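You operate a simulated robot arm through the tools that you are given. There is no shell and no other tool.

The job below is to be done with a simulated robot arm. You get a single attempt, and the scene is never put back.

JOB
Set the clock to the blue note's hour, wind it and start it.
Fine: stop it first; wind to FULL; never turn the setting knob while it runs; start it last.

It is judged by the outcome, as a careful person would: the job done as asked, and still so three seconds after it is handed in. It fails if anything else is knocked over, pushed out of place, dropped, spilled or broken.

ROBOT AND FRAMES
A 7-joint arm with a two-finger parallel gripper, fixed in place. Base frame: the origin is at the foot of the arm, x ahead of it, y to its left, z up; the work surface is at about z = 0. Units: mm, rad, N and s.
With the tool pointing down near the work surface it reaches from about 220 to 580 mm from the base axis. Its first joint turns from -1.152 to 1.152 rad. Payload 2.5 kg.
The tool frame sits at the grasp point between the pads (the TCP): z along the fingers, y along the line on which they close. The tips reach 23 mm beyond it. The gripper opens to 94 mm. The fingers are 38 mm wide and 10 mm thick; the gripper's body (54 by 96 mm) begins 39 mm behind the TCP.
Orientation is that of the tool frame in the base frame, as a unit quaternion [w, x, y, z]. With the fingers straight down and closing along the base's y, the tool's x points along the base's -x, its y along +y and its z along -z.

CONTROLS
- The arm moves only by the tool drive_tool. Its argument "steps" is text: rows parted by semicolons, each of 7 numbers parted by spaces: the shift along the tool's x, y, z in units of 250 mm (1.0 is 250 mm), then the turn, a rotation vector about the tool's x, y, z in units of 45 degrees (1.0 is 45 degrees), then the closure, from 0 (fully open) to 1 (shut). In form: tx ty tz rx ry rz gripper; .... A call has 1 to 20 rows; each row is the pose to reach, as a shift and turn from the pose commanded when the call began, along the tool's axes at that moment. A call with a number of a shift or a turn outside -1 to 1 is refused whole. Each row takes 0.2 s and may step no farther than 50 mm and 0.15 rad from the row before; otherwise, or with a gripper value out of range, the whole call is refused. Where a pose cannot be reached the arm comes as near as it can. A force on the tool above 80 N (or 10 N above the force at the start of the call, whichever is more), or a blocked arm, ends the call early, and 0.2 s more pass. The fingers move at their own pace (about 108 mm/s each) and stop on an object; they squeeze with about 22 N. The grip force told is the motor's: it shows also when the fingers shut on nothing. Time passes only in rows, and 0.2 s behind the last, so rows that repeat a pose let the fingers close. It gives the time, the measured TCP pose, the force on the tool (base axes), the opening and the grip force at its end, in the units of the frame above (readings bear some noise), with the torque about the TCP (base axes, N m) and any sound that the robot's microphone picked up.
- Cameras (640 x 400 px; columns grow to the right, rows downward): "scene" is fixed at [106.5, -396.1, 563.3]; the picture's right is [0.92, -0.39, 0.00], its down [-0.16, -0.37, -0.91] and it looks along [0.36, 0.84, -0.41] (base axes); focal length 269 px, centre (320, 200). "wrist" rides on the gripper at [86, 16, -74] in the tool frame; the picture's right is [-0.18, 0.98, 0.00], its down [-0.58, -0.11, -0.81] and it looks along [-0.79, -0.15, 0.59] (tool axes); focal length 243 px, centre (320, 200). There is no depth. A picture from a camera that has moved, and an enlarged one, comes with that camera's place and axes in the base frame and with its lens.
- grab_frame(camera): a new picture of that camera. It takes no simulated time.
- zoom(camera, box): a new picture of the part [left, top, right, bottom] of that camera's present view, enlarged. It takes no simulated time.
- hand_in(): hands the job in; it is judged then, once.

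Nothing tells you positions but the pictures and the camera data. Unless the task says otherwise, let go and move clear before handing in.

The tools are called after "Emit:" as name(argument=value, ...) on one line, values as JSON. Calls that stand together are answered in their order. drive_tool: Moves the arm, as the interface text tells. Its arguments: {"type":"object","properties":{"steps":{"type":"string"}},"required":["steps"]} The other tools are called the same way: grab_frame (camera) takes a picture; zoom (camera, box) takes an enlarged picture of a part of a camera's view; hand_in () hands the job in.

At the start:

```text
time: 0.0
tool_pos: [421.4, 44.5, 413.3]
tool_rot: [0.0, 0.0, 1.0, 0.0]
force: [0.0, 0.1, 0.5]
moment: [0.0, -0.04, -0.01]
width: 94.1
grip_force: 0.1
```

scene: 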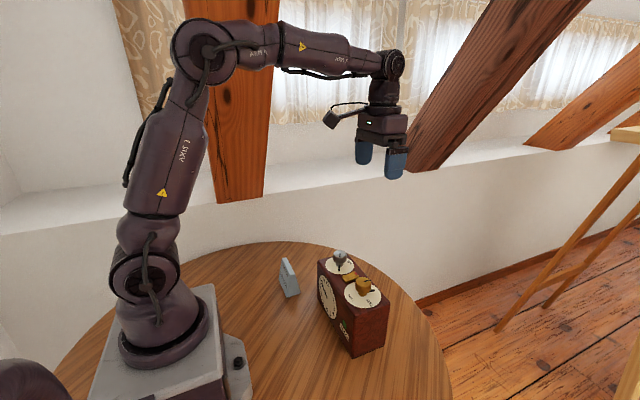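
wrist: 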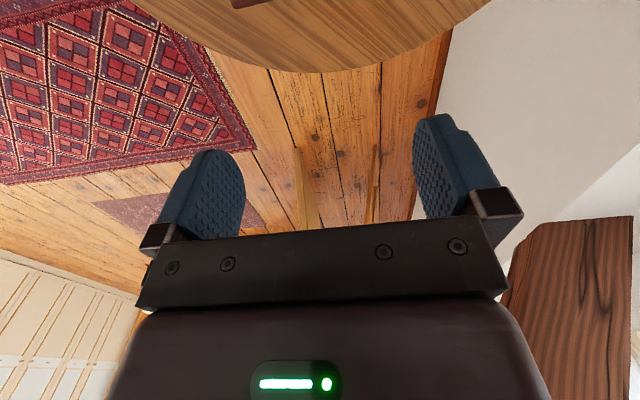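

I see a red clock box on the table with a dial on its front face, two knobs and a small gold part on top, and a small card (grey-blue) next to it. I'll look closer first.

Emit:
zoom(camera="scene", box=[300, 235, 400, 365])

Emit:
zoom(camera="scene", box=[265, 245, 315, 310])

Emit:
zoom(camera="scene", box=[325, 240, 395, 315])

Emit:
zoom(camera="scene", box=[60, 230, 460, 400])

```text
3.08 times, centred on (350, 300) of scene
camera zoom: at [106.5, -396.1, 563.3], right [0.92, -0.39, 0.0], down [-0.16, -0.37, -0.91], along [0.36, 0.84, -0.41], focal length 828 px, centre (228, -108)
```

zoom: 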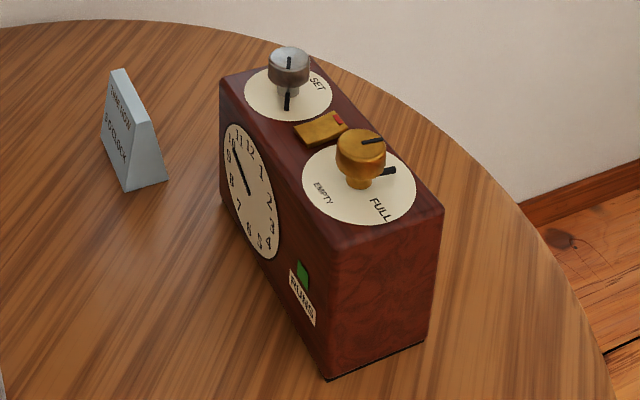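

```text
6.15 times, centred on (290, 278) of scene
camera zoom: at [106.5, -396.1, 563.3], right [0.92, -0.39, 0.0], down [-0.16, -0.37, -0.91], along [0.36, 0.84, -0.41], focal length 1655 px, centre (505, -277)
```

zoom: 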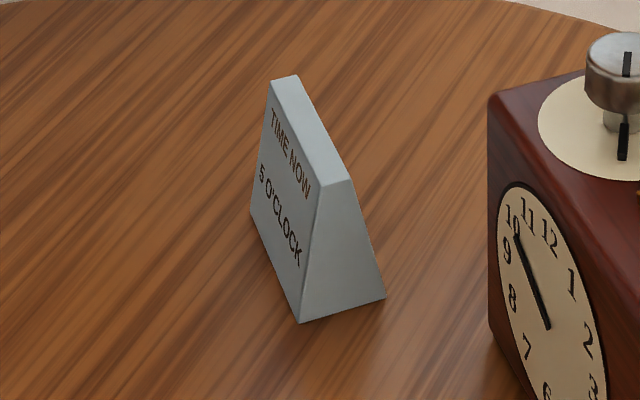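

```text
5.33 times, centred on (360, 278) of scene
camera zoom: at [106.5, -396.1, 563.3], right [0.92, -0.39, 0.0], down [-0.16, -0.37, -0.91], along [0.36, 0.84, -0.41], focal length 1435 px, centre (107, -213)
```

zoom: 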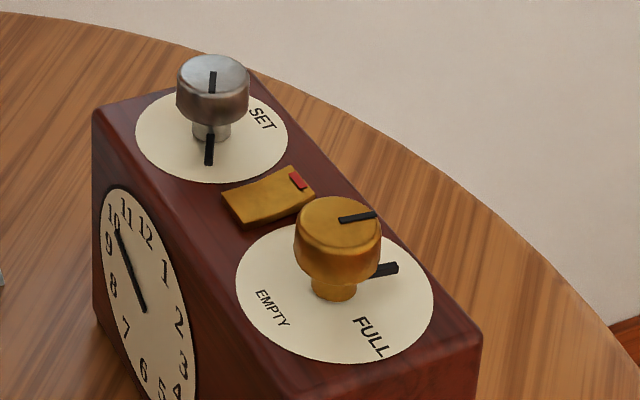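

```text
1.60 times, centred on (260, 315) of scene
camera zoom: at [106.5, -396.1, 563.3], right [0.92, -0.39, 0.0], down [-0.16, -0.37, -0.91], along [0.36, 0.84, -0.41], focal length 430 px, centre (416, 16)
```

zoom: 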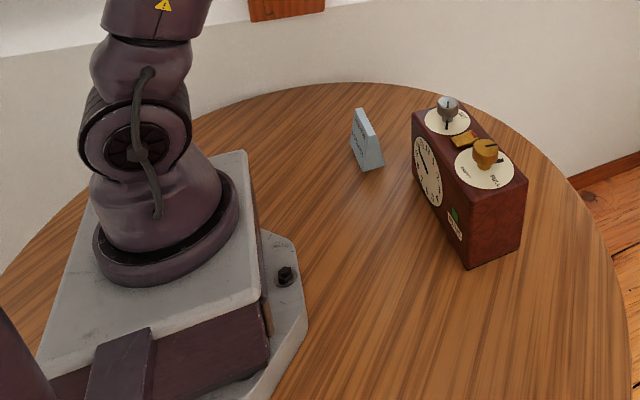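

The note reads "5 O'CLOCK". The clock runs (green flag), its hand is near 10, the wind knob (gold) is at about (371,-15), the set knob (silver) at about (370,93), and a gold rocker with a red mark lies between them at about (371,41). I'll bring the wrist camera around to look at the clock from the front.

Emit:
drive_tool(steps="0.12 0 0.1 0 0 0 0;0.24 0 0.2 0 0 0 0;0.36 0 0.3 0 0 0 0;0.48 0 0.4 0 0 0 0;0.6 0 0.5 0 0 0 0;0.68 0 0.6 0 0 0 0")

Emit:
grab_frame(camera="wrist")

Emit:
grab_frame(camera="scene")

```text
time: 1.4
tool_pos: [252.2, 42.4, 266.7]
tool_rot: [0.001, 0.0, 1.0, 0.0]
force: [-0.8, -0.4, -0.6]
moment: [0.03, 0.02, -0.02]
width: 93.8
grip_force: 0.0
```

```text
taken
camera wrist: at [165.9, 58.9, 341.6], right [0.18, 0.98, 0.0], down [0.58, -0.11, 0.81], along [0.79, -0.15, -0.59], focal length 243 px, centre (320, 200)
```

wrist: 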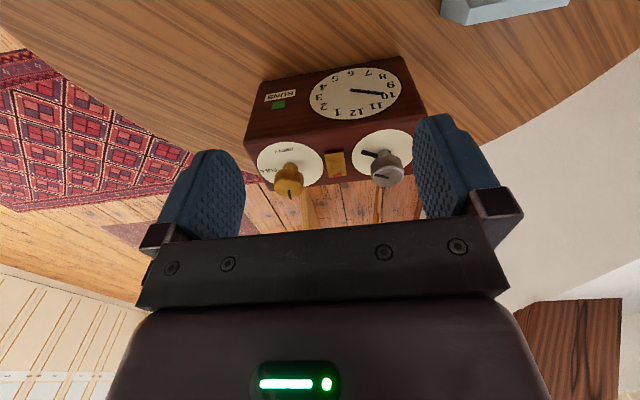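

```text
taken
```

scene: 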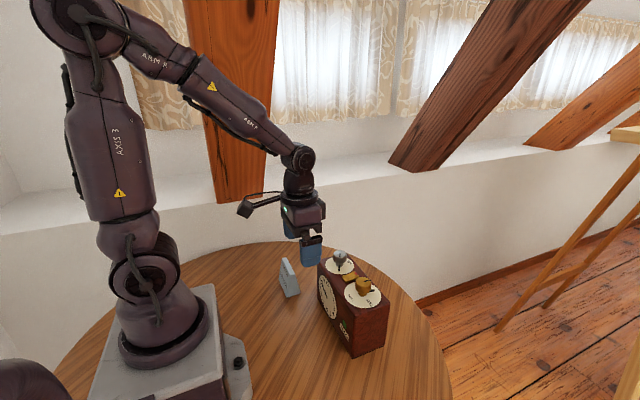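

The wrist view shows the clock upside down with all the controls visible. I'll zoom in on it.

Emit:
zoom(camera="wrist", box=[240, 110, 430, 220])

Emit:
zoom(camera="wrist", box=[300, 130, 370, 190])

Emit:
zoom(camera="wrist", box=[250, 50, 420, 130])

Emit:
zoom(camera="wrist", box=[430, 0, 580, 60])

```text
3.37 times, centred on (335, 165) of wrist
camera zoom: at [165.9, 58.9, 341.6], right [0.18, 0.98, 0.0], down [0.58, -0.11, 0.81], along [0.79, -0.15, -0.59], focal length 817 px, centre (270, 318)
```

zoom: 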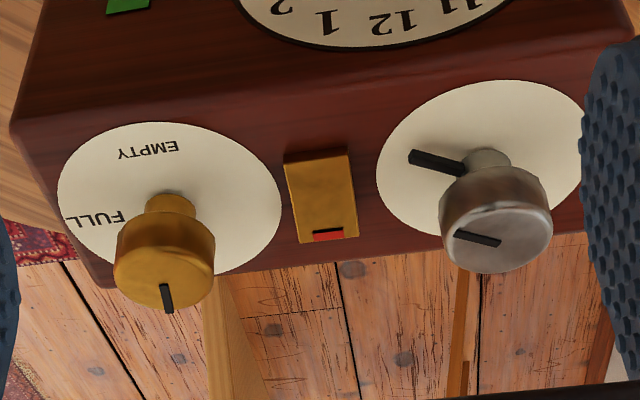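

```text
6.67 times, centred on (335, 160) of wrist
camera zoom: at [165.9, 58.9, 341.6], right [0.18, 0.98, 0.0], down [0.58, -0.11, 0.81], along [0.79, -0.15, -0.59], focal length 1618 px, centre (220, 467)
```

zoom: 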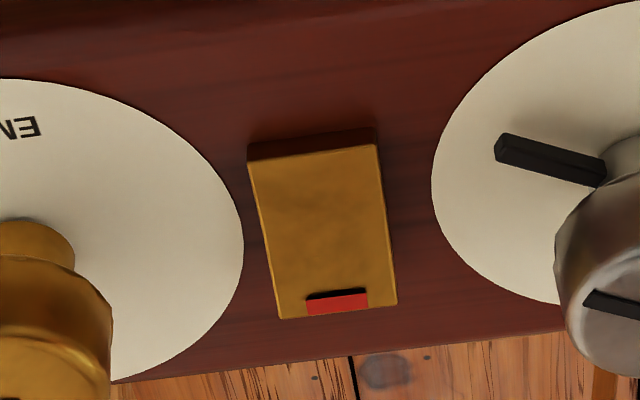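

```text
3.76 times, centred on (335, 90) of wrist
camera zoom: at [165.9, 58.9, 341.6], right [0.18, 0.98, 0.0], down [0.58, -0.11, 0.81], along [0.79, -0.15, -0.59], focal length 913 px, centre (264, 614)
```

zoom: 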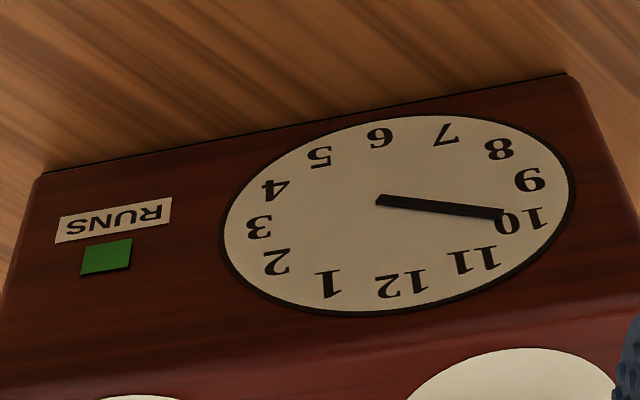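

```text
4.27 times, centred on (505, 30) of wrist
camera zoom: at [165.9, 58.9, 341.6], right [0.18, 0.98, 0.0], down [0.58, -0.11, 0.81], along [0.79, -0.15, -0.59], focal length 1035 px, centre (-469, 925)
```

zoom: 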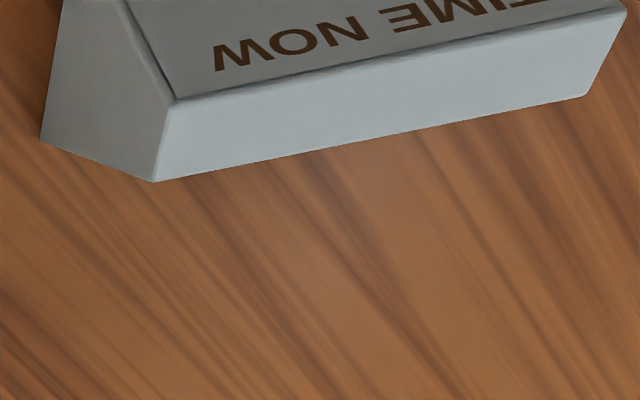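

The rocker's red mark is on its far (+x) end; I need to know which end is up. I'll zoom tightly on it.

Emit:
zoom(camera="scene", box=[338, 266, 362, 286])

Emit:
zoom(camera="wrist", box=[320, 145, 352, 185])

Emit:
zoom(camera="wrist", box=[345, 120, 415, 190])

Emit:
zoom(camera="wrist", box=[250, 135, 330, 205])

```text
16.00 times, centred on (350, 276) of scene
camera zoom: at [106.5, -396.1, 563.3], right [0.92, -0.39, 0.0], down [-0.16, -0.37, -0.91], along [0.36, 0.84, -0.41], focal length 4304 px, centre (-160, -1016)
```

zoom: 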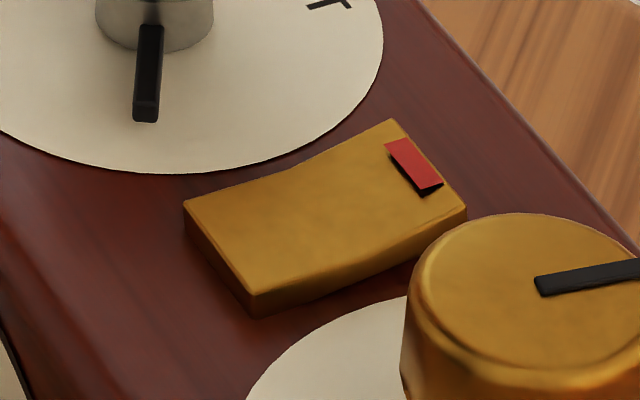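

```text
10.00 times, centred on (336, 165) of wrist
camera zoom: at [165.9, 58.9, 341.6], right [0.18, 0.98, 0.0], down [0.58, -0.11, 0.81], along [0.79, -0.15, -0.59], focal length 2426 px, centre (160, 550)
```

zoom: 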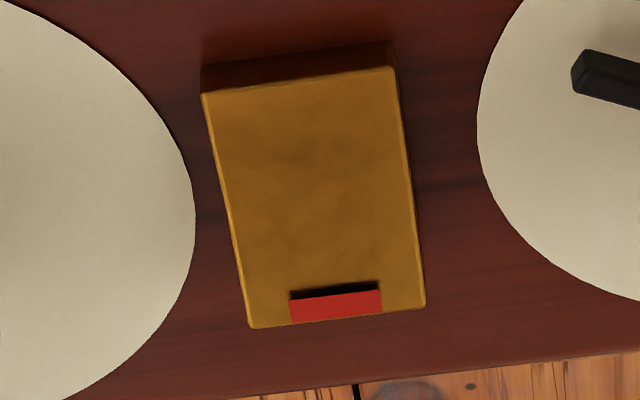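

```text
5.71 times, centred on (380, 155) of wrist
camera zoom: at [165.9, 58.9, 341.6], right [0.18, 0.98, 0.0], down [0.58, -0.11, 0.81], along [0.79, -0.15, -0.59], focal length 1386 px, centre (-23, 457)
```

zoom: 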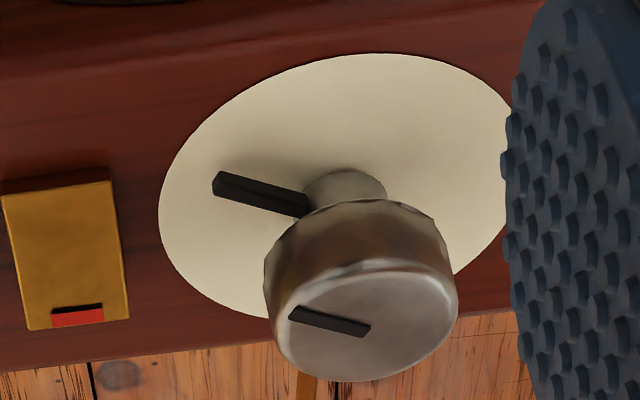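

```text
5.71 times, centred on (290, 170) of wrist
camera zoom: at [165.9, 58.9, 341.6], right [0.18, 0.98, 0.0], down [0.58, -0.11, 0.81], along [0.79, -0.15, -0.59], focal length 1386 px, centre (491, 371)
```

zoom: 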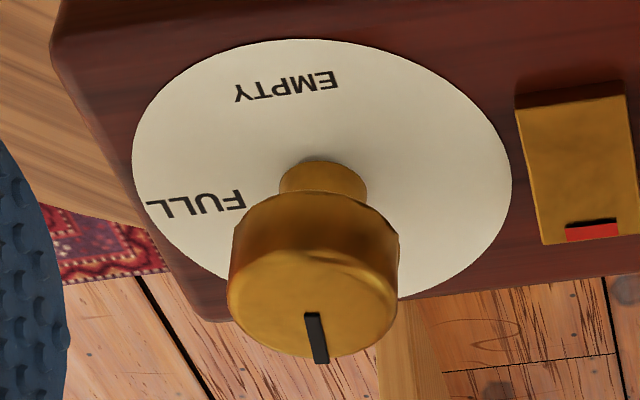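

The rocker's front half lies flat and the red (far) end stands up, so red is the stop side and the front is pressed now (running). I take the rocker as spanning x 353–387, y 29–51, top about z 140–144. I'll close the fingers, turn 90° so the fingers are narrow along x, and go above the red end.

Emit:
drive_tool(steps="-0.09 0 0 0 0 -0.167 1;-0.18 0 0 0 0 -0.334 1;-0.27 0 0 0 0 -0.5 1;-0.36 0 0 0 0 -0.667 1;-0.45 0 0 0 0 -0.834 1;-0.537 0 0 0 0 -1 1;-0.537 0 0 0 0 -1 1")

```text
time: 3.0
tool_pos: [388.7, 45.2, 264.4]
tool_rot: [0.0, -0.383, 0.924, 0.0]
force: [0.2, 0.3, -0.2]
moment: [-0.03, -0.03, 0.02]
width: 0.1
grip_force: 21.6
```

Rotation works fine. I'll turn the other 45° and hold to read the pose.

Emit:
drive_tool(steps="0 0 0 0 0 -0.167 1;0 0 0 0 0 -0.334 1;0 0 0 0 0 -0.5 1;0 0 0 0 0 -0.667 1;0 0 0 0 0 -0.834 1;0 0 0 0 0 -1 1;0 0 0 0 0 -1 1;0 0 0 0 0 -1 1")

Emit:
drive_tool(steps="0 0 0 0 0 0 1")

Emit:
grab_frame(camera="scene")

Emit:
grab_frame(camera="wrist")

```text
time: 4.8
tool_pos: [386.4, 46.0, 263.7]
tool_rot: [-0.001, 0.707, -0.707, 0.0]
force: [-0.1, 0.2, -0.2]
moment: [0.0, -0.03, 0.03]
width: 0.0
grip_force: 22.2
```

```text
time: 5.2
tool_pos: [386.8, 46.1, 264.0]
tool_rot: [0.0, 0.707, -0.707, 0.001]
force: [-0.1, 0.6, 0.5]
moment: [-0.02, 0.01, 0.02]
width: 0.0
grip_force: 22.3
```

```text
taken
```

scene: 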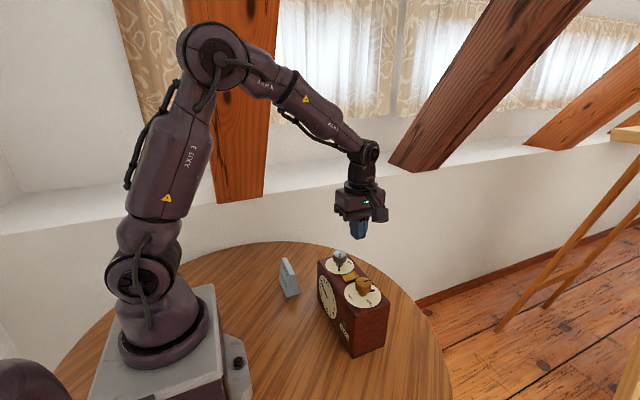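

```text
taken
camera wrist: at [369.5, -41.9, 339.0], right [-0.98, 0.18, 0.0], down [0.11, 0.58, 0.81], along [0.15, 0.79, -0.59], focal length 243 px, centre (320, 200)
```

wrist: 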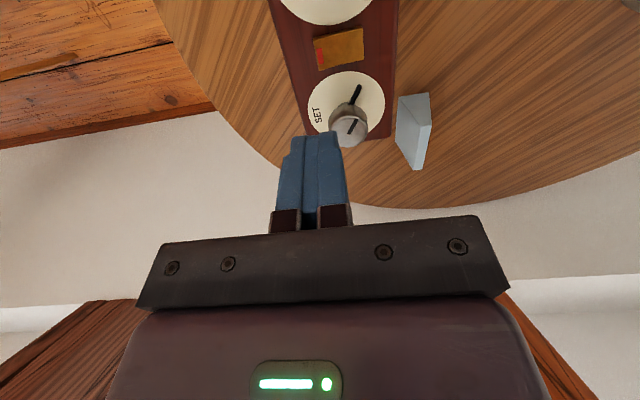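

I'm above the rocker with the fingers closed. I'll come down to about 20 mm above the red end and check alignment.

Emit:
drive_tool(steps="0.01 0 0.1 0 0 0 1;0.02 0 0.2 0 0 0 1;0.02 0 0.3 0 0 0 1;0.02 0 0.3 0 0 0 1")

Emit:
zoom(camera="scene", box=[320, 230, 400, 310])

Emit:
zoom(camera="wrist", box=[240, 60, 400, 220])

```text
time: 6.2
tool_pos: [386.5, 37.7, 188.0]
tool_rot: [-0.001, 0.708, -0.707, 0.0]
force: [0.4, -0.3, 0.7]
moment: [-0.02, 0.0, 0.03]
width: 0.2
grip_force: 22.0
```

```text
5.00 times, centred on (360, 270) of scene
camera zoom: at [106.5, -396.1, 563.3], right [0.92, -0.39, 0.0], down [-0.16, -0.37, -0.91], along [0.36, 0.84, -0.41], focal length 1345 px, centre (120, -150)
```

zoom: 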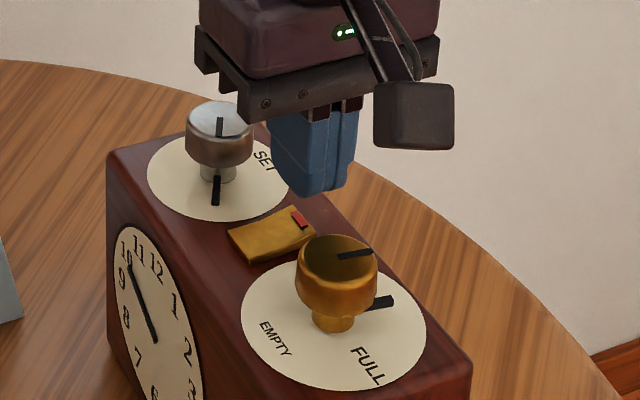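

```text
2.50 times, centred on (320, 140) of wrist
camera zoom: at [370.6, -47.8, 263.0], right [-0.98, 0.18, 0.0], down [0.11, 0.58, 0.81], along [0.15, 0.79, -0.59], focal length 606 px, centre (320, 350)
```

zoom: 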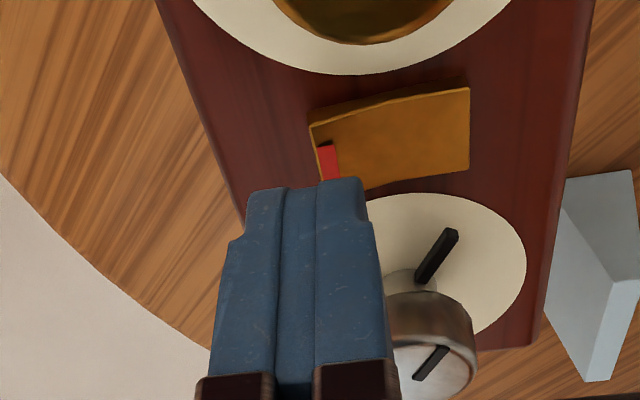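

Alignment is good: the fingertips are over the red end, clear of both knobs. I'll press down in small steps.

Emit:
drive_tool(steps="0.0 0 0.02 0 0 0 1;0 0 0.04 0 0 0 1;0 0 0.06 0 0 0 1;0 0 0.07 0 0 0 1;0 0 0.08 0 0 0 1;0 0 0.08 0 0 0 1")

Emit:
zoom(camera="scene", box=[320, 230, 400, 310])

```text
time: 7.6
tool_pos: [385.9, 38.5, 168.5]
tool_rot: [0.0, -0.707, 0.708, 0.0]
force: [-0.4, -0.5, -0.1]
moment: [0.01, 0.0, -0.03]
width: 0.2
grip_force: 22.1
```

```text
5.00 times, centred on (360, 270) of scene
camera zoom: at [106.5, -396.1, 563.3], right [0.92, -0.39, 0.0], down [-0.16, -0.37, -0.91], along [0.36, 0.84, -0.41], focal length 1345 px, centre (120, -150)
```

zoom: 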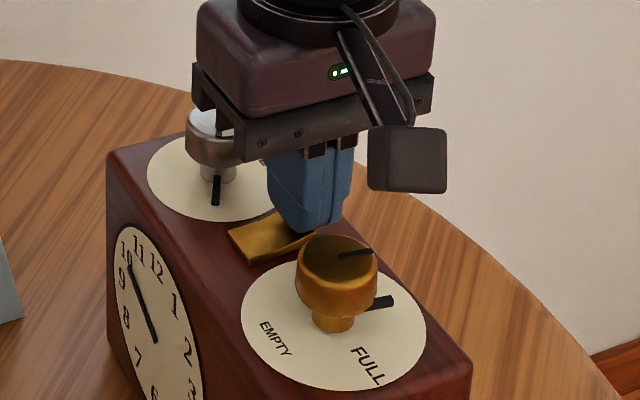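

The tips are just at the red end with no force yet. I'll go on 1 mm or so at a time.

Emit:
drive_tool(steps="0 0 0.006 0 0 0 1;0 0 0.012 0 0 0 1;0 0 0.016 0 0 0 1;0 0 0.016 0 0 0 1")

Emit:
zoom(camera="scene", box=[320, 260, 380, 345])

```text
time: 8.6
tool_pos: [386.1, 38.5, 163.6]
tool_rot: [0.0, 0.707, -0.707, 0.0]
force: [-0.1, -1.5, -0.1]
moment: [-0.01, -0.03, 0.0]
width: 0.1
grip_force: 21.9
```

```text
4.71 times, centred on (350, 302) of scene
camera zoom: at [106.5, -396.1, 563.3], right [0.92, -0.39, 0.0], down [-0.16, -0.37, -0.91], along [0.36, 0.84, -0.41], focal length 1266 px, centre (179, -282)
```

zoom: 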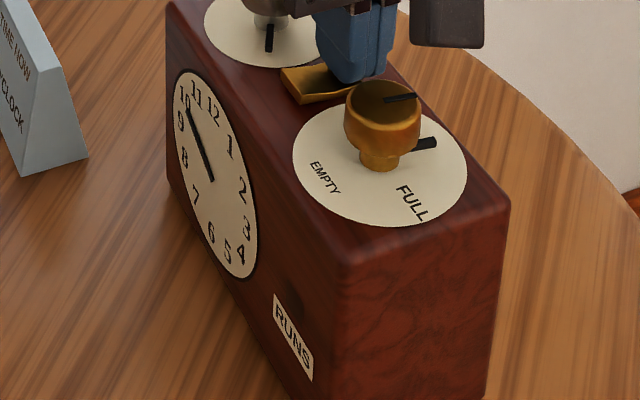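

The green flag has vanished from the RUNS window, so the clock is stopped. I'll lift straight up and confirm it stays so.

Emit:
drive_tool(steps="0 0 -0.05 0 0 0 1;0 0 -0.15 0 0 0 1;0 0 -0.3 0 0 0 1;0 0 -0.3 0 0 0 1")

Emit:
zoom(camera="scene", box=[310, 240, 390, 345])

Emit:
zoom(camera="scene", box=[338, 266, 362, 286])

Emit:
zoom(camera="wrist", box=[240, 0, 400, 160])

```text
time: 9.6
tool_pos: [386.1, 41.2, 242.3]
tool_rot: [0.001, -0.706, 0.708, 0.0]
force: [0.9, -0.9, -0.4]
moment: [0.02, 0.0, 0.0]
width: 0.0
grip_force: 22.2
```

```text
3.81 times, centred on (350, 292) of scene
camera zoom: at [106.5, -396.1, 563.3], right [0.92, -0.39, 0.0], down [-0.16, -0.37, -0.91], along [0.36, 0.84, -0.41], focal length 1025 px, centre (206, -152)
```

zoom: 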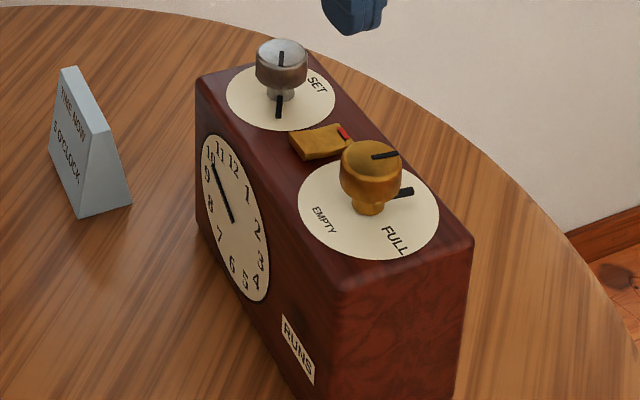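

```text
16.00 times, centred on (350, 276) of scene
camera zoom: at [106.5, -396.1, 563.3], right [0.92, -0.39, 0.0], down [-0.16, -0.37, -0.91], along [0.36, 0.84, -0.41], focal length 4304 px, centre (-160, -1016)
```

zoom: 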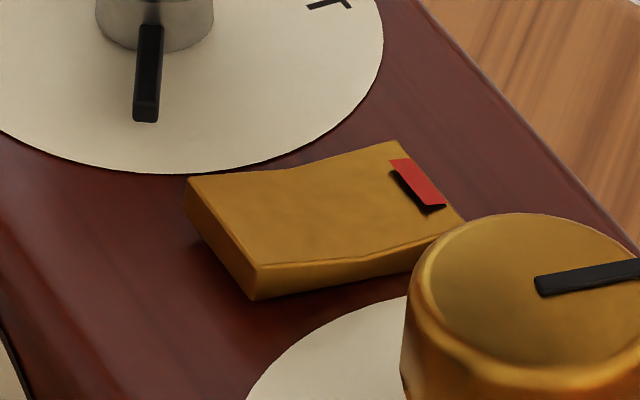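

```text
2.50 times, centred on (320, 80) of wrist
camera zoom: at [369.3, -46.1, 316.9], right [-0.98, 0.18, 0.0], down [0.11, 0.58, 0.81], along [0.15, 0.79, -0.59], focal length 606 px, centre (320, 500)
```

zoom: 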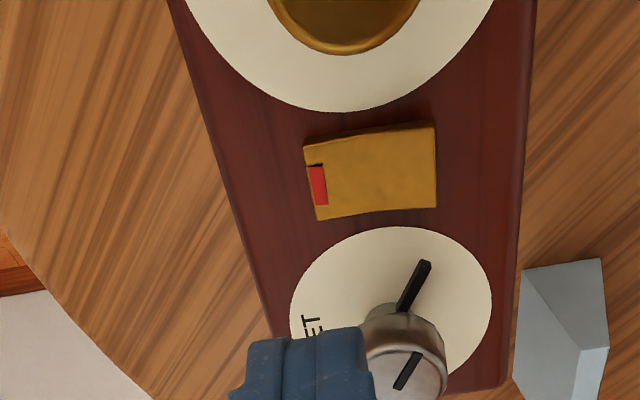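

The rocker flipped and stayed, the flag is gone, and nothing shifted. Next I move over the silver SET knob, taken to be at (369, 93.5) with its top at z≈169, and open to about 60 mm.

Emit:
drive_tool(steps="-0.05 0.016 0 0 0 0 1;-0.12 0.04 0 0 0 0 0.8;-0.18 0.066 0 0 0 0 0.5;-0.216 0.066 0 0 0 0 0.36;-0.216 0.066 0.05 0 0 0 0.36;-0.216 0.066 0.1 0 0 0 0.36;-0.216 0.066 0.15 0 0 0 0.36;-0.216 0.066 0.15 0 0 0 0.36")

Emit:
grab_frame(camera="wrist")

Emit:
zoom(camera="wrist", box=[260, 60, 380, 200])

Emit:
zoom(camera="scene", box=[310, 220, 390, 320])

```text
time: 11.4
tool_pos: [369.7, 95.6, 203.0]
tool_rot: [0.0, -0.706, 0.708, 0.0]
force: [-0.1, 0.0, -0.3]
moment: [0.0, 0.03, 0.01]
width: 60.1
grip_force: 0.0
```

```text
taken
camera wrist: at [353.9, 8.1, 278.5], right [-0.98, 0.19, 0.0], down [0.11, 0.58, 0.81], along [0.15, 0.79, -0.59], focal length 243 px, centre (320, 200)
```

wrist: 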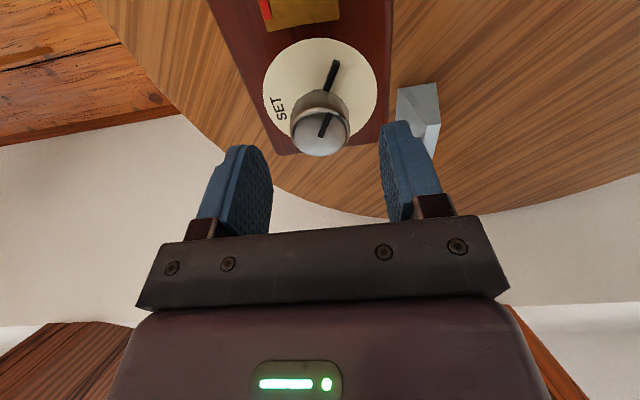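

```text
2.86 times, centred on (320, 130) of wrist
camera zoom: at [353.9, 8.1, 278.5], right [-0.98, 0.19, 0.0], down [0.11, 0.58, 0.81], along [0.15, 0.79, -0.59], focal length 693 px, centre (320, 400)
```

zoom: 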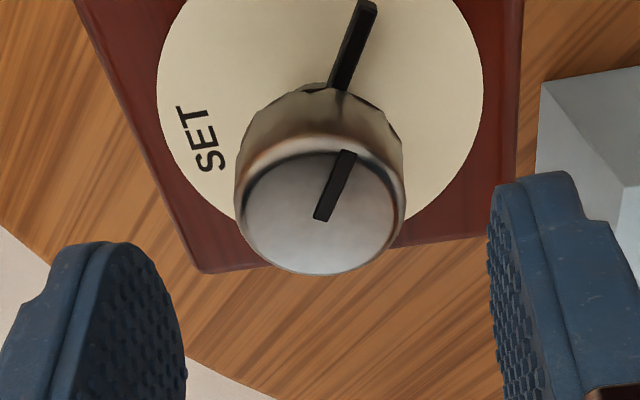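

```text
4.00 times, centred on (350, 270) of scene
camera zoom: at [106.5, -396.1, 563.3], right [0.92, -0.39, 0.0], down [-0.16, -0.37, -0.91], along [0.36, 0.84, -0.41], focal length 1076 px, centre (200, -80)
```

zoom: 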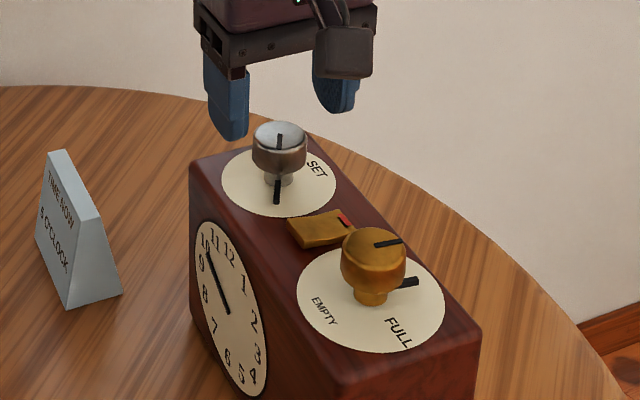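

The wrist view shows the knob precisely on the gripper's axis, at about (370, 94). I'll lower so the tips are about z 144 and grip the cap.

Emit:
drive_tool(steps="0 0 0.05 0 0 0 0.36;0 0 0.1 0 0 0 0.36;0 0 0.13 0 0 0 0.36;0 0 0.148 0 0 0 0.36;0 0 0.148 0 0 0 0.36")

Emit:
zoom(camera="scene", box=[320, 230, 380, 290])

Emit:
zoom(camera="wrist", box=[240, 80, 400, 240])

```text
time: 12.6
tool_pos: [371.5, 95.6, 164.7]
tool_rot: [0.0, -0.707, 0.707, -0.001]
force: [-0.5, 0.1, 0.2]
moment: [0.03, 0.01, -0.01]
width: 60.4
grip_force: 0.0
```

```text
6.67 times, centred on (350, 260) of scene
camera zoom: at [106.5, -396.1, 563.3], right [0.92, -0.39, 0.0], down [-0.16, -0.37, -0.91], along [0.36, 0.84, -0.41], focal length 1793 px, centre (120, -200)
```

zoom: 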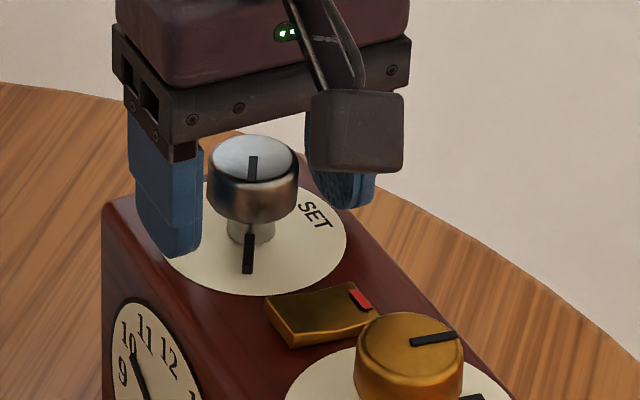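

```text
2.50 times, centred on (320, 160) of wrist
camera zoom: at [354.7, 7.4, 240.0], right [-0.98, 0.18, 0.0], down [0.11, 0.58, 0.81], along [0.15, 0.79, -0.59], focal length 606 px, centre (320, 300)
```

zoom: 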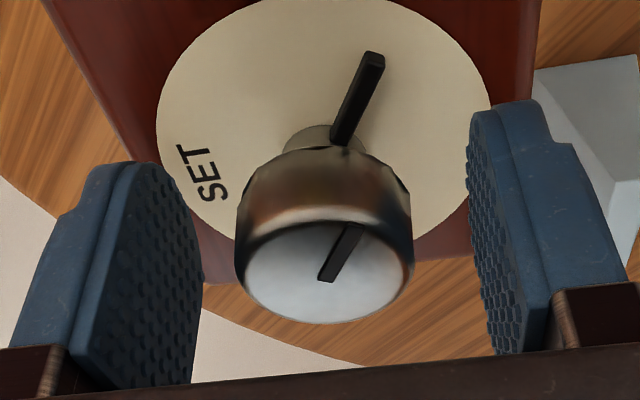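

The cap is centred between the fingers within 1 mm. I'll correct by 1 mm and close on it.

Emit:
drive_tool(steps="0 0.004 0 0 0 0 0.45;0 0.004 0 0 0 0 0.55;0 0.004 0 0 0 0 0.62;0 0.004 0 0 0 0 0.7;0 0.004 0 0 0 0 0.8;0 0.004 0 0 0 0 0.8")

Emit:
zoom(camera="scene", box=[310, 230, 390, 345])

Emit:
zoom(camera="wrist", box=[240, 80, 400, 240])

```text
time: 14.0
tool_pos: [368.7, 95.3, 165.8]
tool_rot: [-0.001, 0.707, -0.707, 0.0]
force: [6.3, -0.5, 0.5]
moment: [0.3, -0.39, -0.03]
width: 33.7
grip_force: 21.9
```

```text
3.48 times, centred on (350, 288) of scene
camera zoom: at [106.5, -396.1, 563.3], right [0.92, -0.39, 0.0], down [-0.16, -0.37, -0.91], along [0.36, 0.84, -0.41], focal length 936 px, centre (216, -104)
```

zoom: 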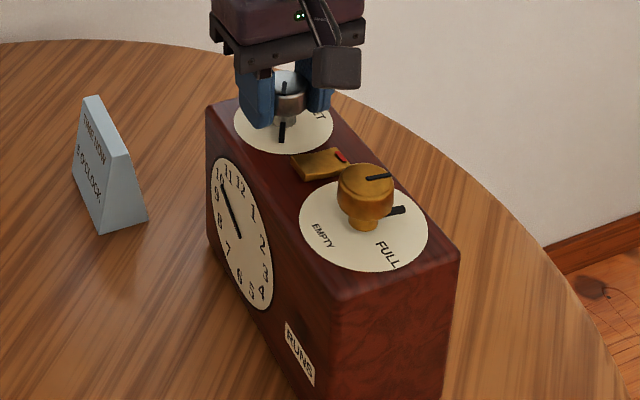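

```text
2.50 times, centred on (320, 160) of wrist
camera zoom: at [353.3, 7.5, 240.9], right [-0.98, 0.18, 0.0], down [0.11, 0.58, 0.81], along [0.15, 0.79, -0.59], focal length 606 px, centre (320, 300)
```

zoom: 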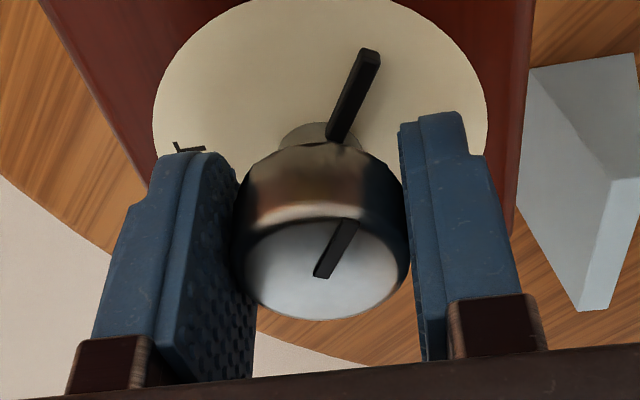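

The knob is gripped (33.7 mm). I'll turn 30° clockwise as a test and see how the hand follows.

Emit:
drive_tool(steps="0 0 0 0 0 0.167 0.8;0 0 0 0 0 0.334 0.8;0 0 0 0 0 0.5 0.8;0 0 0 0 0 0.667 0.8;0 0 0 0 0 0.667 0.8")

Emit:
zoom(camera="scene", box=[310, 230, 390, 345])

Emit:
zoom(camera="scene", box=[310, 265, 345, 325])

```text
time: 15.2
tool_pos: [370.2, 95.3, 165.0]
tool_rot: [0.002, -0.498, 0.867, -0.001]
force: [8.5, -2.2, 13.3]
moment: [0.15, -0.02, 0.02]
width: 33.7
grip_force: 21.7
```

```text
3.48 times, centred on (350, 288) of scene
camera zoom: at [106.4, -396.1, 563.3], right [0.92, -0.39, 0.0], down [-0.16, -0.37, -0.91], along [0.36, 0.84, -0.41], focal length 936 px, centre (216, -104)
```

zoom: 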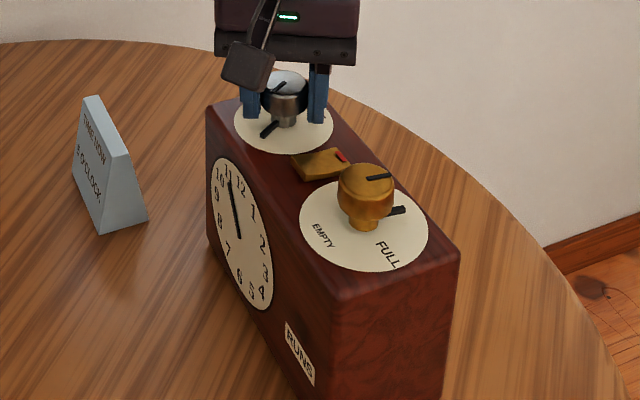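

```text
6.67 times, centred on (328, 295) of scene
camera zoom: at [106.4, -396.1, 563.3], right [0.92, -0.39, 0.0], down [-0.16, -0.37, -0.91], along [0.36, 0.84, -0.41], focal length 1793 px, centre (270, -433)
```

zoom: 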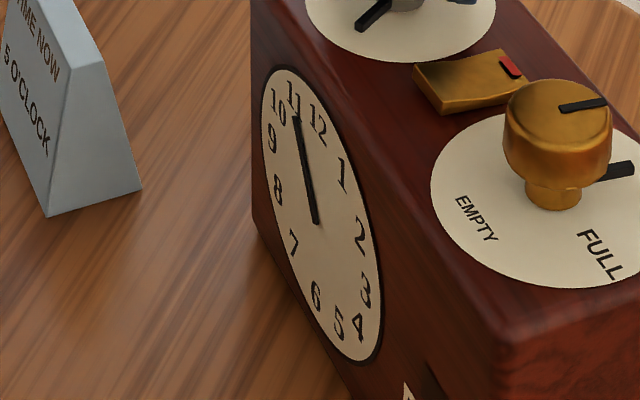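

The hand follows 1:1 (now at 11). It needs six more hours, 180° clockwise; I continue with 45° at a time.

Emit:
drive_tool(steps="0 0 0 0 0 0.167 0.8;0 0 0 0 0 0.334 0.8;0 0 0 0 0 0.5 0.8;0 0 0 0 0 0.667 0.8;0 0 0 0 0 0.834 0.8;0 0 0 0 0 1 0.8;0 0 0 0 0 1 0.8")

Emit:
zoom(camera="scene", box=[310, 230, 390, 345])

```text
time: 16.8
tool_pos: [367.5, 93.8, 164.8]
tool_rot: [-0.002, -0.131, 0.991, 0.0]
force: [0.7, 2.9, -7.8]
moment: [-0.18, 0.43, 0.01]
width: 33.6
grip_force: 22.0
```

```text
3.48 times, centred on (350, 288) of scene
camera zoom: at [106.5, -396.0, 563.3], right [0.92, -0.39, 0.0], down [-0.16, -0.37, -0.91], along [0.36, 0.84, -0.41], focal length 936 px, centre (216, -104)
```

zoom: 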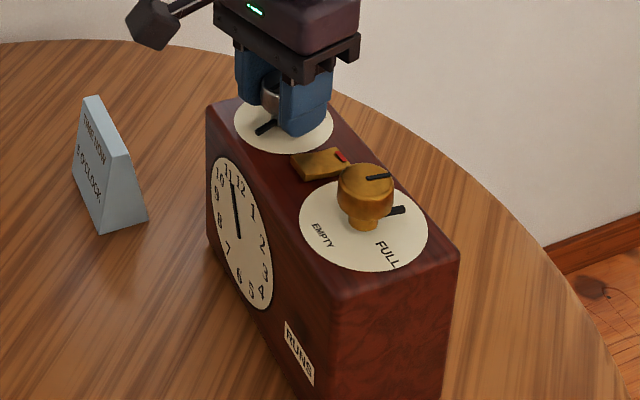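

The hand hardly moved in this last turn, so the fingers may have slipped or the knob has met a stop. I'll look closely.

Emit:
zoom(camera="scene", box=[325, 235, 365, 275])

Emit:
zoom(camera="scene", box=[310, 265, 345, 325])

Emit:
zoom(camera="wrist", box=[220, 60, 420, 240])

```text
10.00 times, centred on (345, 255) of scene
camera zoom: at [106.5, -396.0, 563.3], right [0.92, -0.39, 0.0], down [-0.16, -0.37, -0.91], along [0.36, 0.84, -0.41], focal length 2690 px, centre (70, -350)
```

zoom: 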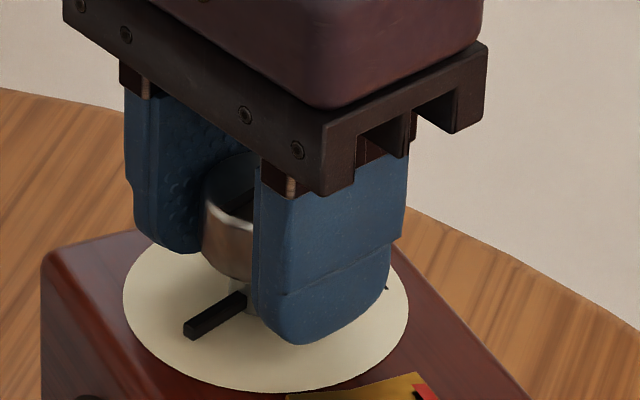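

```text
6.67 times, centred on (328, 295) of scene
camera zoom: at [106.5, -396.0, 563.3], right [0.92, -0.39, 0.0], down [-0.16, -0.37, -0.91], along [0.36, 0.84, -0.41], focal length 1793 px, centre (270, -433)
```

zoom: 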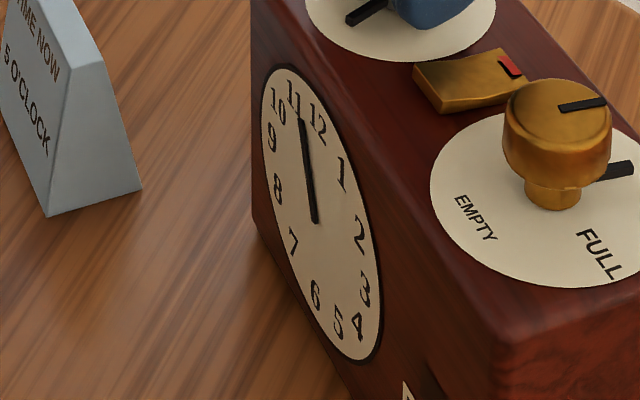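

```text
2.22 times, centred on (320, 150) of wrist
camera zoom: at [280.1, 87.4, 240.5], right [-0.07, 1.0, 0.0], down [0.59, 0.04, 0.8], along [0.8, 0.06, -0.59], focal length 539 px, centre (320, 311)
```

zoom: 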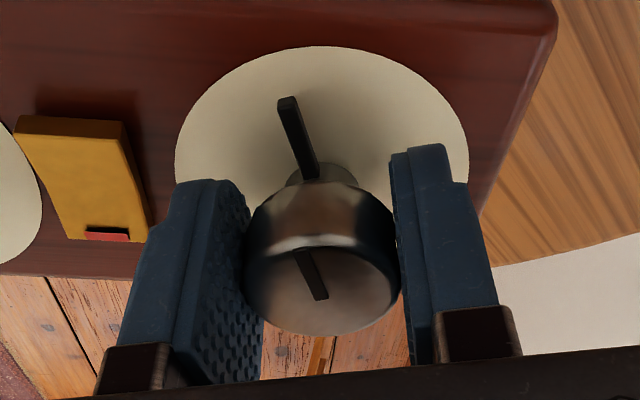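

The knob did turn some (pointer now about 165°, hand at 11¼), but the fingers slipped during the second part. I'll test a slower clockwise turn of about 11° to see whether the knob still follows.

Emit:
drive_tool(steps="0 0 0 0 0 0.05 0.9;0 0 0 0 0 0.1 0.9;0 0 0 0 0 0.15 0.9;0 0 0 0 0 0.2 0.9;0 0 0 0 0 0.25 0.9")

Emit:
zoom(camera="scene", box=[325, 235, 365, 275])

Emit:
zoom(camera="scene", box=[310, 265, 345, 325])

Emit:
zoom(camera="wrist", box=[220, 60, 420, 240])

```text
time: 18.0
tool_pos: [367.2, 94.0, 164.8]
tool_rot: [0.0, -0.033, 0.999, 0.0]
force: [-1.2, 1.2, 2.7]
moment: [-0.03, -0.03, 0.39]
width: 33.3
grip_force: 22.2
```

```text
10.00 times, centred on (345, 255) of scene
camera zoom: at [106.4, -396.1, 563.3], right [0.92, -0.39, 0.0], down [-0.16, -0.37, -0.91], along [0.36, 0.84, -0.41], focal length 2690 px, centre (70, -350)
```

zoom: 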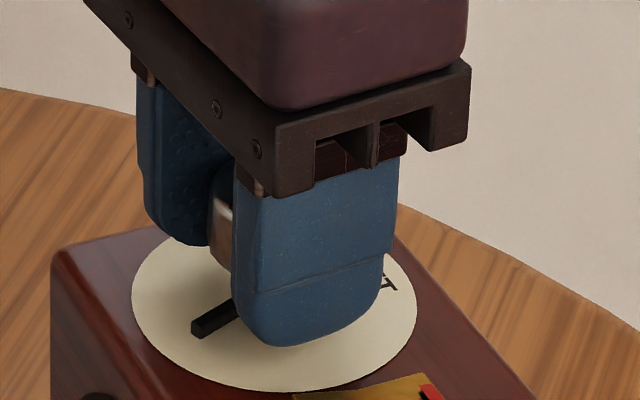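

```text
6.67 times, centred on (328, 295) of scene
camera zoom: at [106.4, -396.1, 563.3], right [0.92, -0.39, 0.0], down [-0.16, -0.37, -0.91], along [0.36, 0.84, -0.41], focal length 1793 px, centre (270, -433)
```

zoom: 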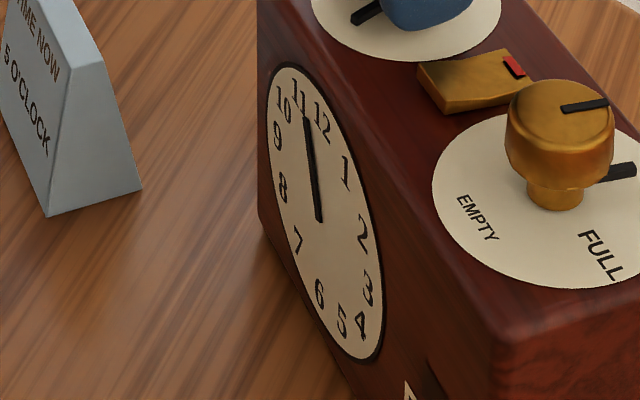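

```text
2.22 times, centred on (320, 150) of wrist
camera zoom: at [280.3, 104.4, 240.6], right [0.12, 0.99, 0.0], down [0.59, -0.07, 0.81], along [0.8, -0.1, -0.59], focal length 539 px, centre (320, 311)
```

zoom: 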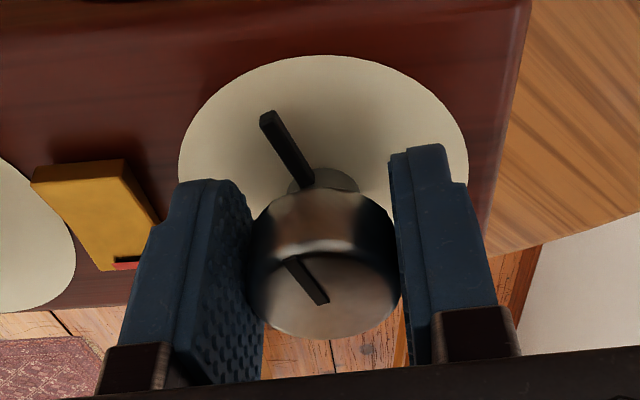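

Clockwise the knob is against an end stop (torque 0.39 N m), and the clock itself yawed by about a degree. I'll stop that and go the other way: turn counterclockwise slowly and watch.

Emit:
drive_tool(steps="0 0 0 0 0 -0.12 0.9;0 0 0 0 0 -0.24 0.9;0 0 0 0 0 -0.36 0.9;0 0 0 0 0 -0.48 0.9;0 0 0 0 0 -0.6 0.9;0 0 0 0 0 -0.6 0.9")

Emit:
zoom(camera="scene", box=[310, 230, 390, 345])

Emit:
zoom(camera="scene", box=[310, 265, 345, 325])

Emit:
zoom(camera="wrist", box=[220, 60, 420, 240])

```text
time: 19.4
tool_pos: [368.0, 92.6, 165.1]
tool_rot: [-0.001, -0.265, 0.964, 0.0]
force: [-5.4, -9.1, 4.9]
moment: [0.23, -0.11, -0.02]
width: 33.1
grip_force: 22.1
```

```text
3.48 times, centred on (350, 288) of scene
camera zoom: at [106.4, -396.1, 563.3], right [0.92, -0.39, 0.0], down [-0.16, -0.37, -0.91], along [0.36, 0.84, -0.41], focal length 936 px, centre (216, -104)
```

zoom: 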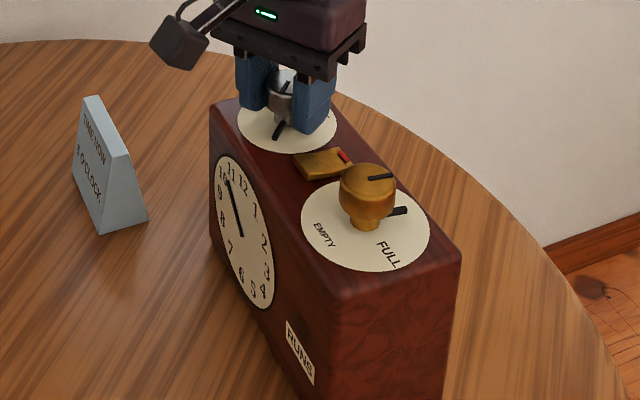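

```text
6.67 times, centred on (328, 295) of scene
camera zoom: at [106.4, -396.1, 563.3], right [0.92, -0.39, 0.0], down [-0.16, -0.37, -0.91], along [0.36, 0.84, -0.41], focal length 1793 px, centre (270, -433)
```

zoom: 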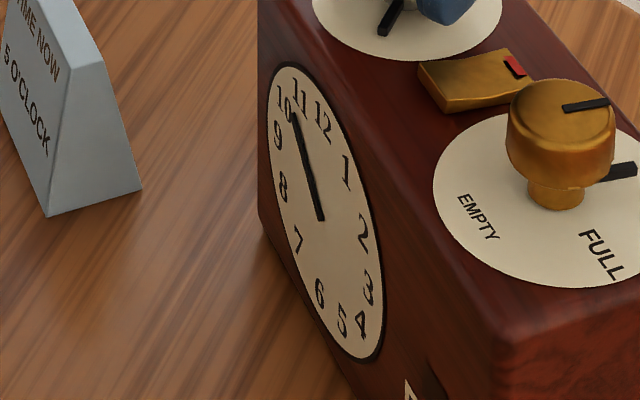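

```text
2.22 times, centred on (320, 150) of wrist
camera zoom: at [286.5, 61.9, 240.5], right [-0.34, 0.94, 0.0], down [0.56, 0.2, 0.81], along [0.76, 0.28, -0.59], focal length 539 px, centre (320, 311)
```

zoom: 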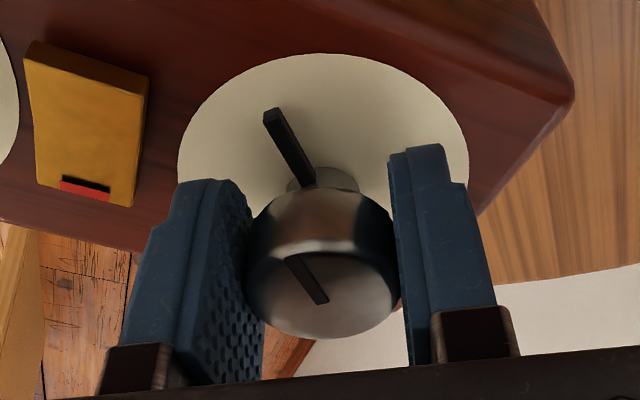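

Counterclockwise works without slipping (hand now about 10½). I'll release, lift, and turn the empty gripper clockwise to get a full counterclockwise stroke, then re-centre on the knob.

Emit:
drive_tool(steps="0 0 0 0 0 0 0.6;0 0 0 0 0 0 0.5;0 0 0 0 0 0 0.5;0 0 -0.06 0 0 0 0.5;0 0 -0.14 0 0 0 0.5;0 0 -0.14 0 0 0.16 0.4;0 0 -0.14 0 0 0.33 0.36;0 0 -0.14 0 0 0.49 0.36;0 0 -0.14 0 0 0.66 0.36;0 0 -0.14 0 0 0.82 0.36;0 0 -0.14 0 0 0.98 0.36;0 0 -0.14 0 0 0.98 0.36")

Emit:
drive_tool(steps="0 0 0 0 0 0.16 0.36;0 0 0 0 0 0.33 0.36;0 0 0 0 0 0.49 0.36;0 0 0 0 0 0.66 0.36;0 0 0 0 0 0.82 0.36;0 0 0 0 0 1 0.36;0 0 0 0 0 1 0.36;0 0 0 0 0 1 0.36")

Emit:
zoom(camera="wrist", box=[260, 60, 380, 200])

Emit:
zoom(camera="scene", box=[310, 230, 390, 345])

```text
time: 22.0
tool_pos: [367.9, 93.3, 200.5]
tool_rot: [0.0, 0.117, 0.993, -0.001]
force: [-0.4, 0.5, -0.2]
moment: [-0.01, -0.01, -0.03]
width: 60.3
grip_force: 0.1
```

```text
time: 23.8
tool_pos: [368.5, 93.5, 200.5]
tool_rot: [-0.001, 0.488, 0.873, 0.0]
force: [-0.2, 0.9, -0.1]
moment: [0.0, -0.01, -0.01]
width: 59.9
grip_force: 0.0
```

```text
2.86 times, centred on (320, 130) of wrist
camera zoom: at [337.4, 175.2, 275.3], right [0.93, 0.36, 0.0], down [0.21, -0.55, 0.81], along [0.29, -0.75, -0.59], focal length 693 px, centre (320, 400)
```

zoom: 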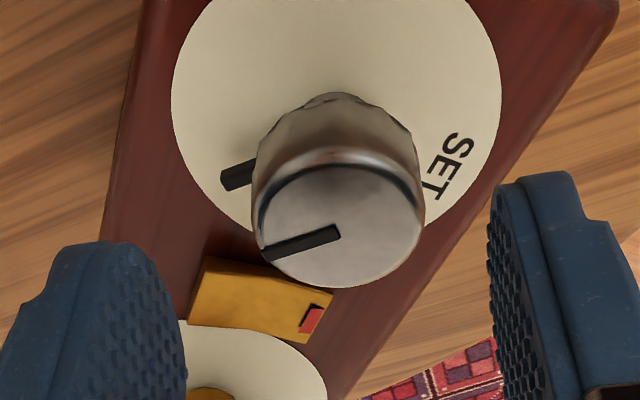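

```text
3.48 times, centred on (350, 288) of scene
camera zoom: at [106.5, -396.1, 563.3], right [0.92, -0.39, 0.0], down [-0.16, -0.37, -0.91], along [0.36, 0.84, -0.41], focal length 936 px, centre (216, -104)
```

zoom: 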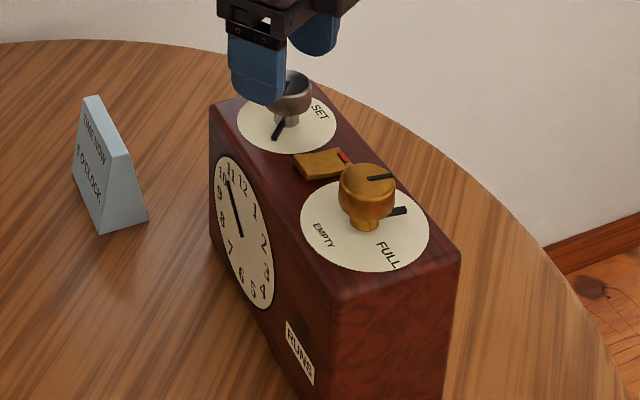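

The knob now sits about 3.8 mm toward +tool-y (it moved ~3.5 mm in x when the clock yawed). I'll re-centre and come down around it, still open.

Emit:
drive_tool(steps="-0.005 0.015 0 0 0 0 0.36;-0.005 0.015 0.05 0 0 0 0.36;-0.005 0.015 0.1 0 0 0 0.36;-0.005 0.015 0.138 0 0 0 0.36;-0.005 0.015 0.138 0 0 0 0.36")

Emit:
zoom(camera="wrist", box=[240, 80, 400, 240])

```text
time: 25.0
tool_pos: [372.3, 94.0, 164.9]
tool_rot: [0.0, 0.488, 0.873, 0.0]
force: [-0.6, -0.3, -0.2]
moment: [0.01, 0.0, -0.01]
width: 60.3
grip_force: 0.2
```

```text
2.50 times, centred on (320, 160) of wrist
camera zoom: at [341.0, 175.0, 240.2], right [0.93, 0.36, 0.0], down [0.21, -0.55, 0.81], along [0.29, -0.75, -0.59], focal length 606 px, centre (320, 300)
```

zoom: 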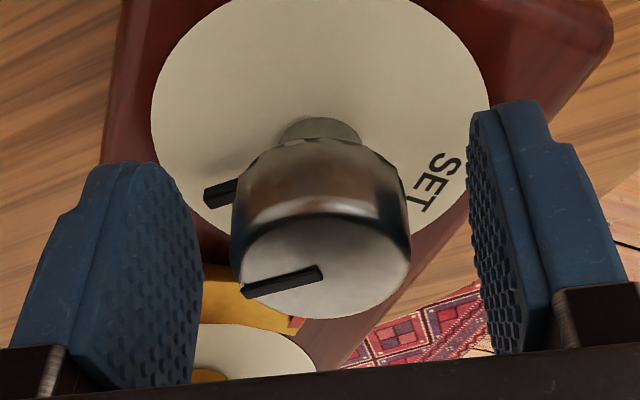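

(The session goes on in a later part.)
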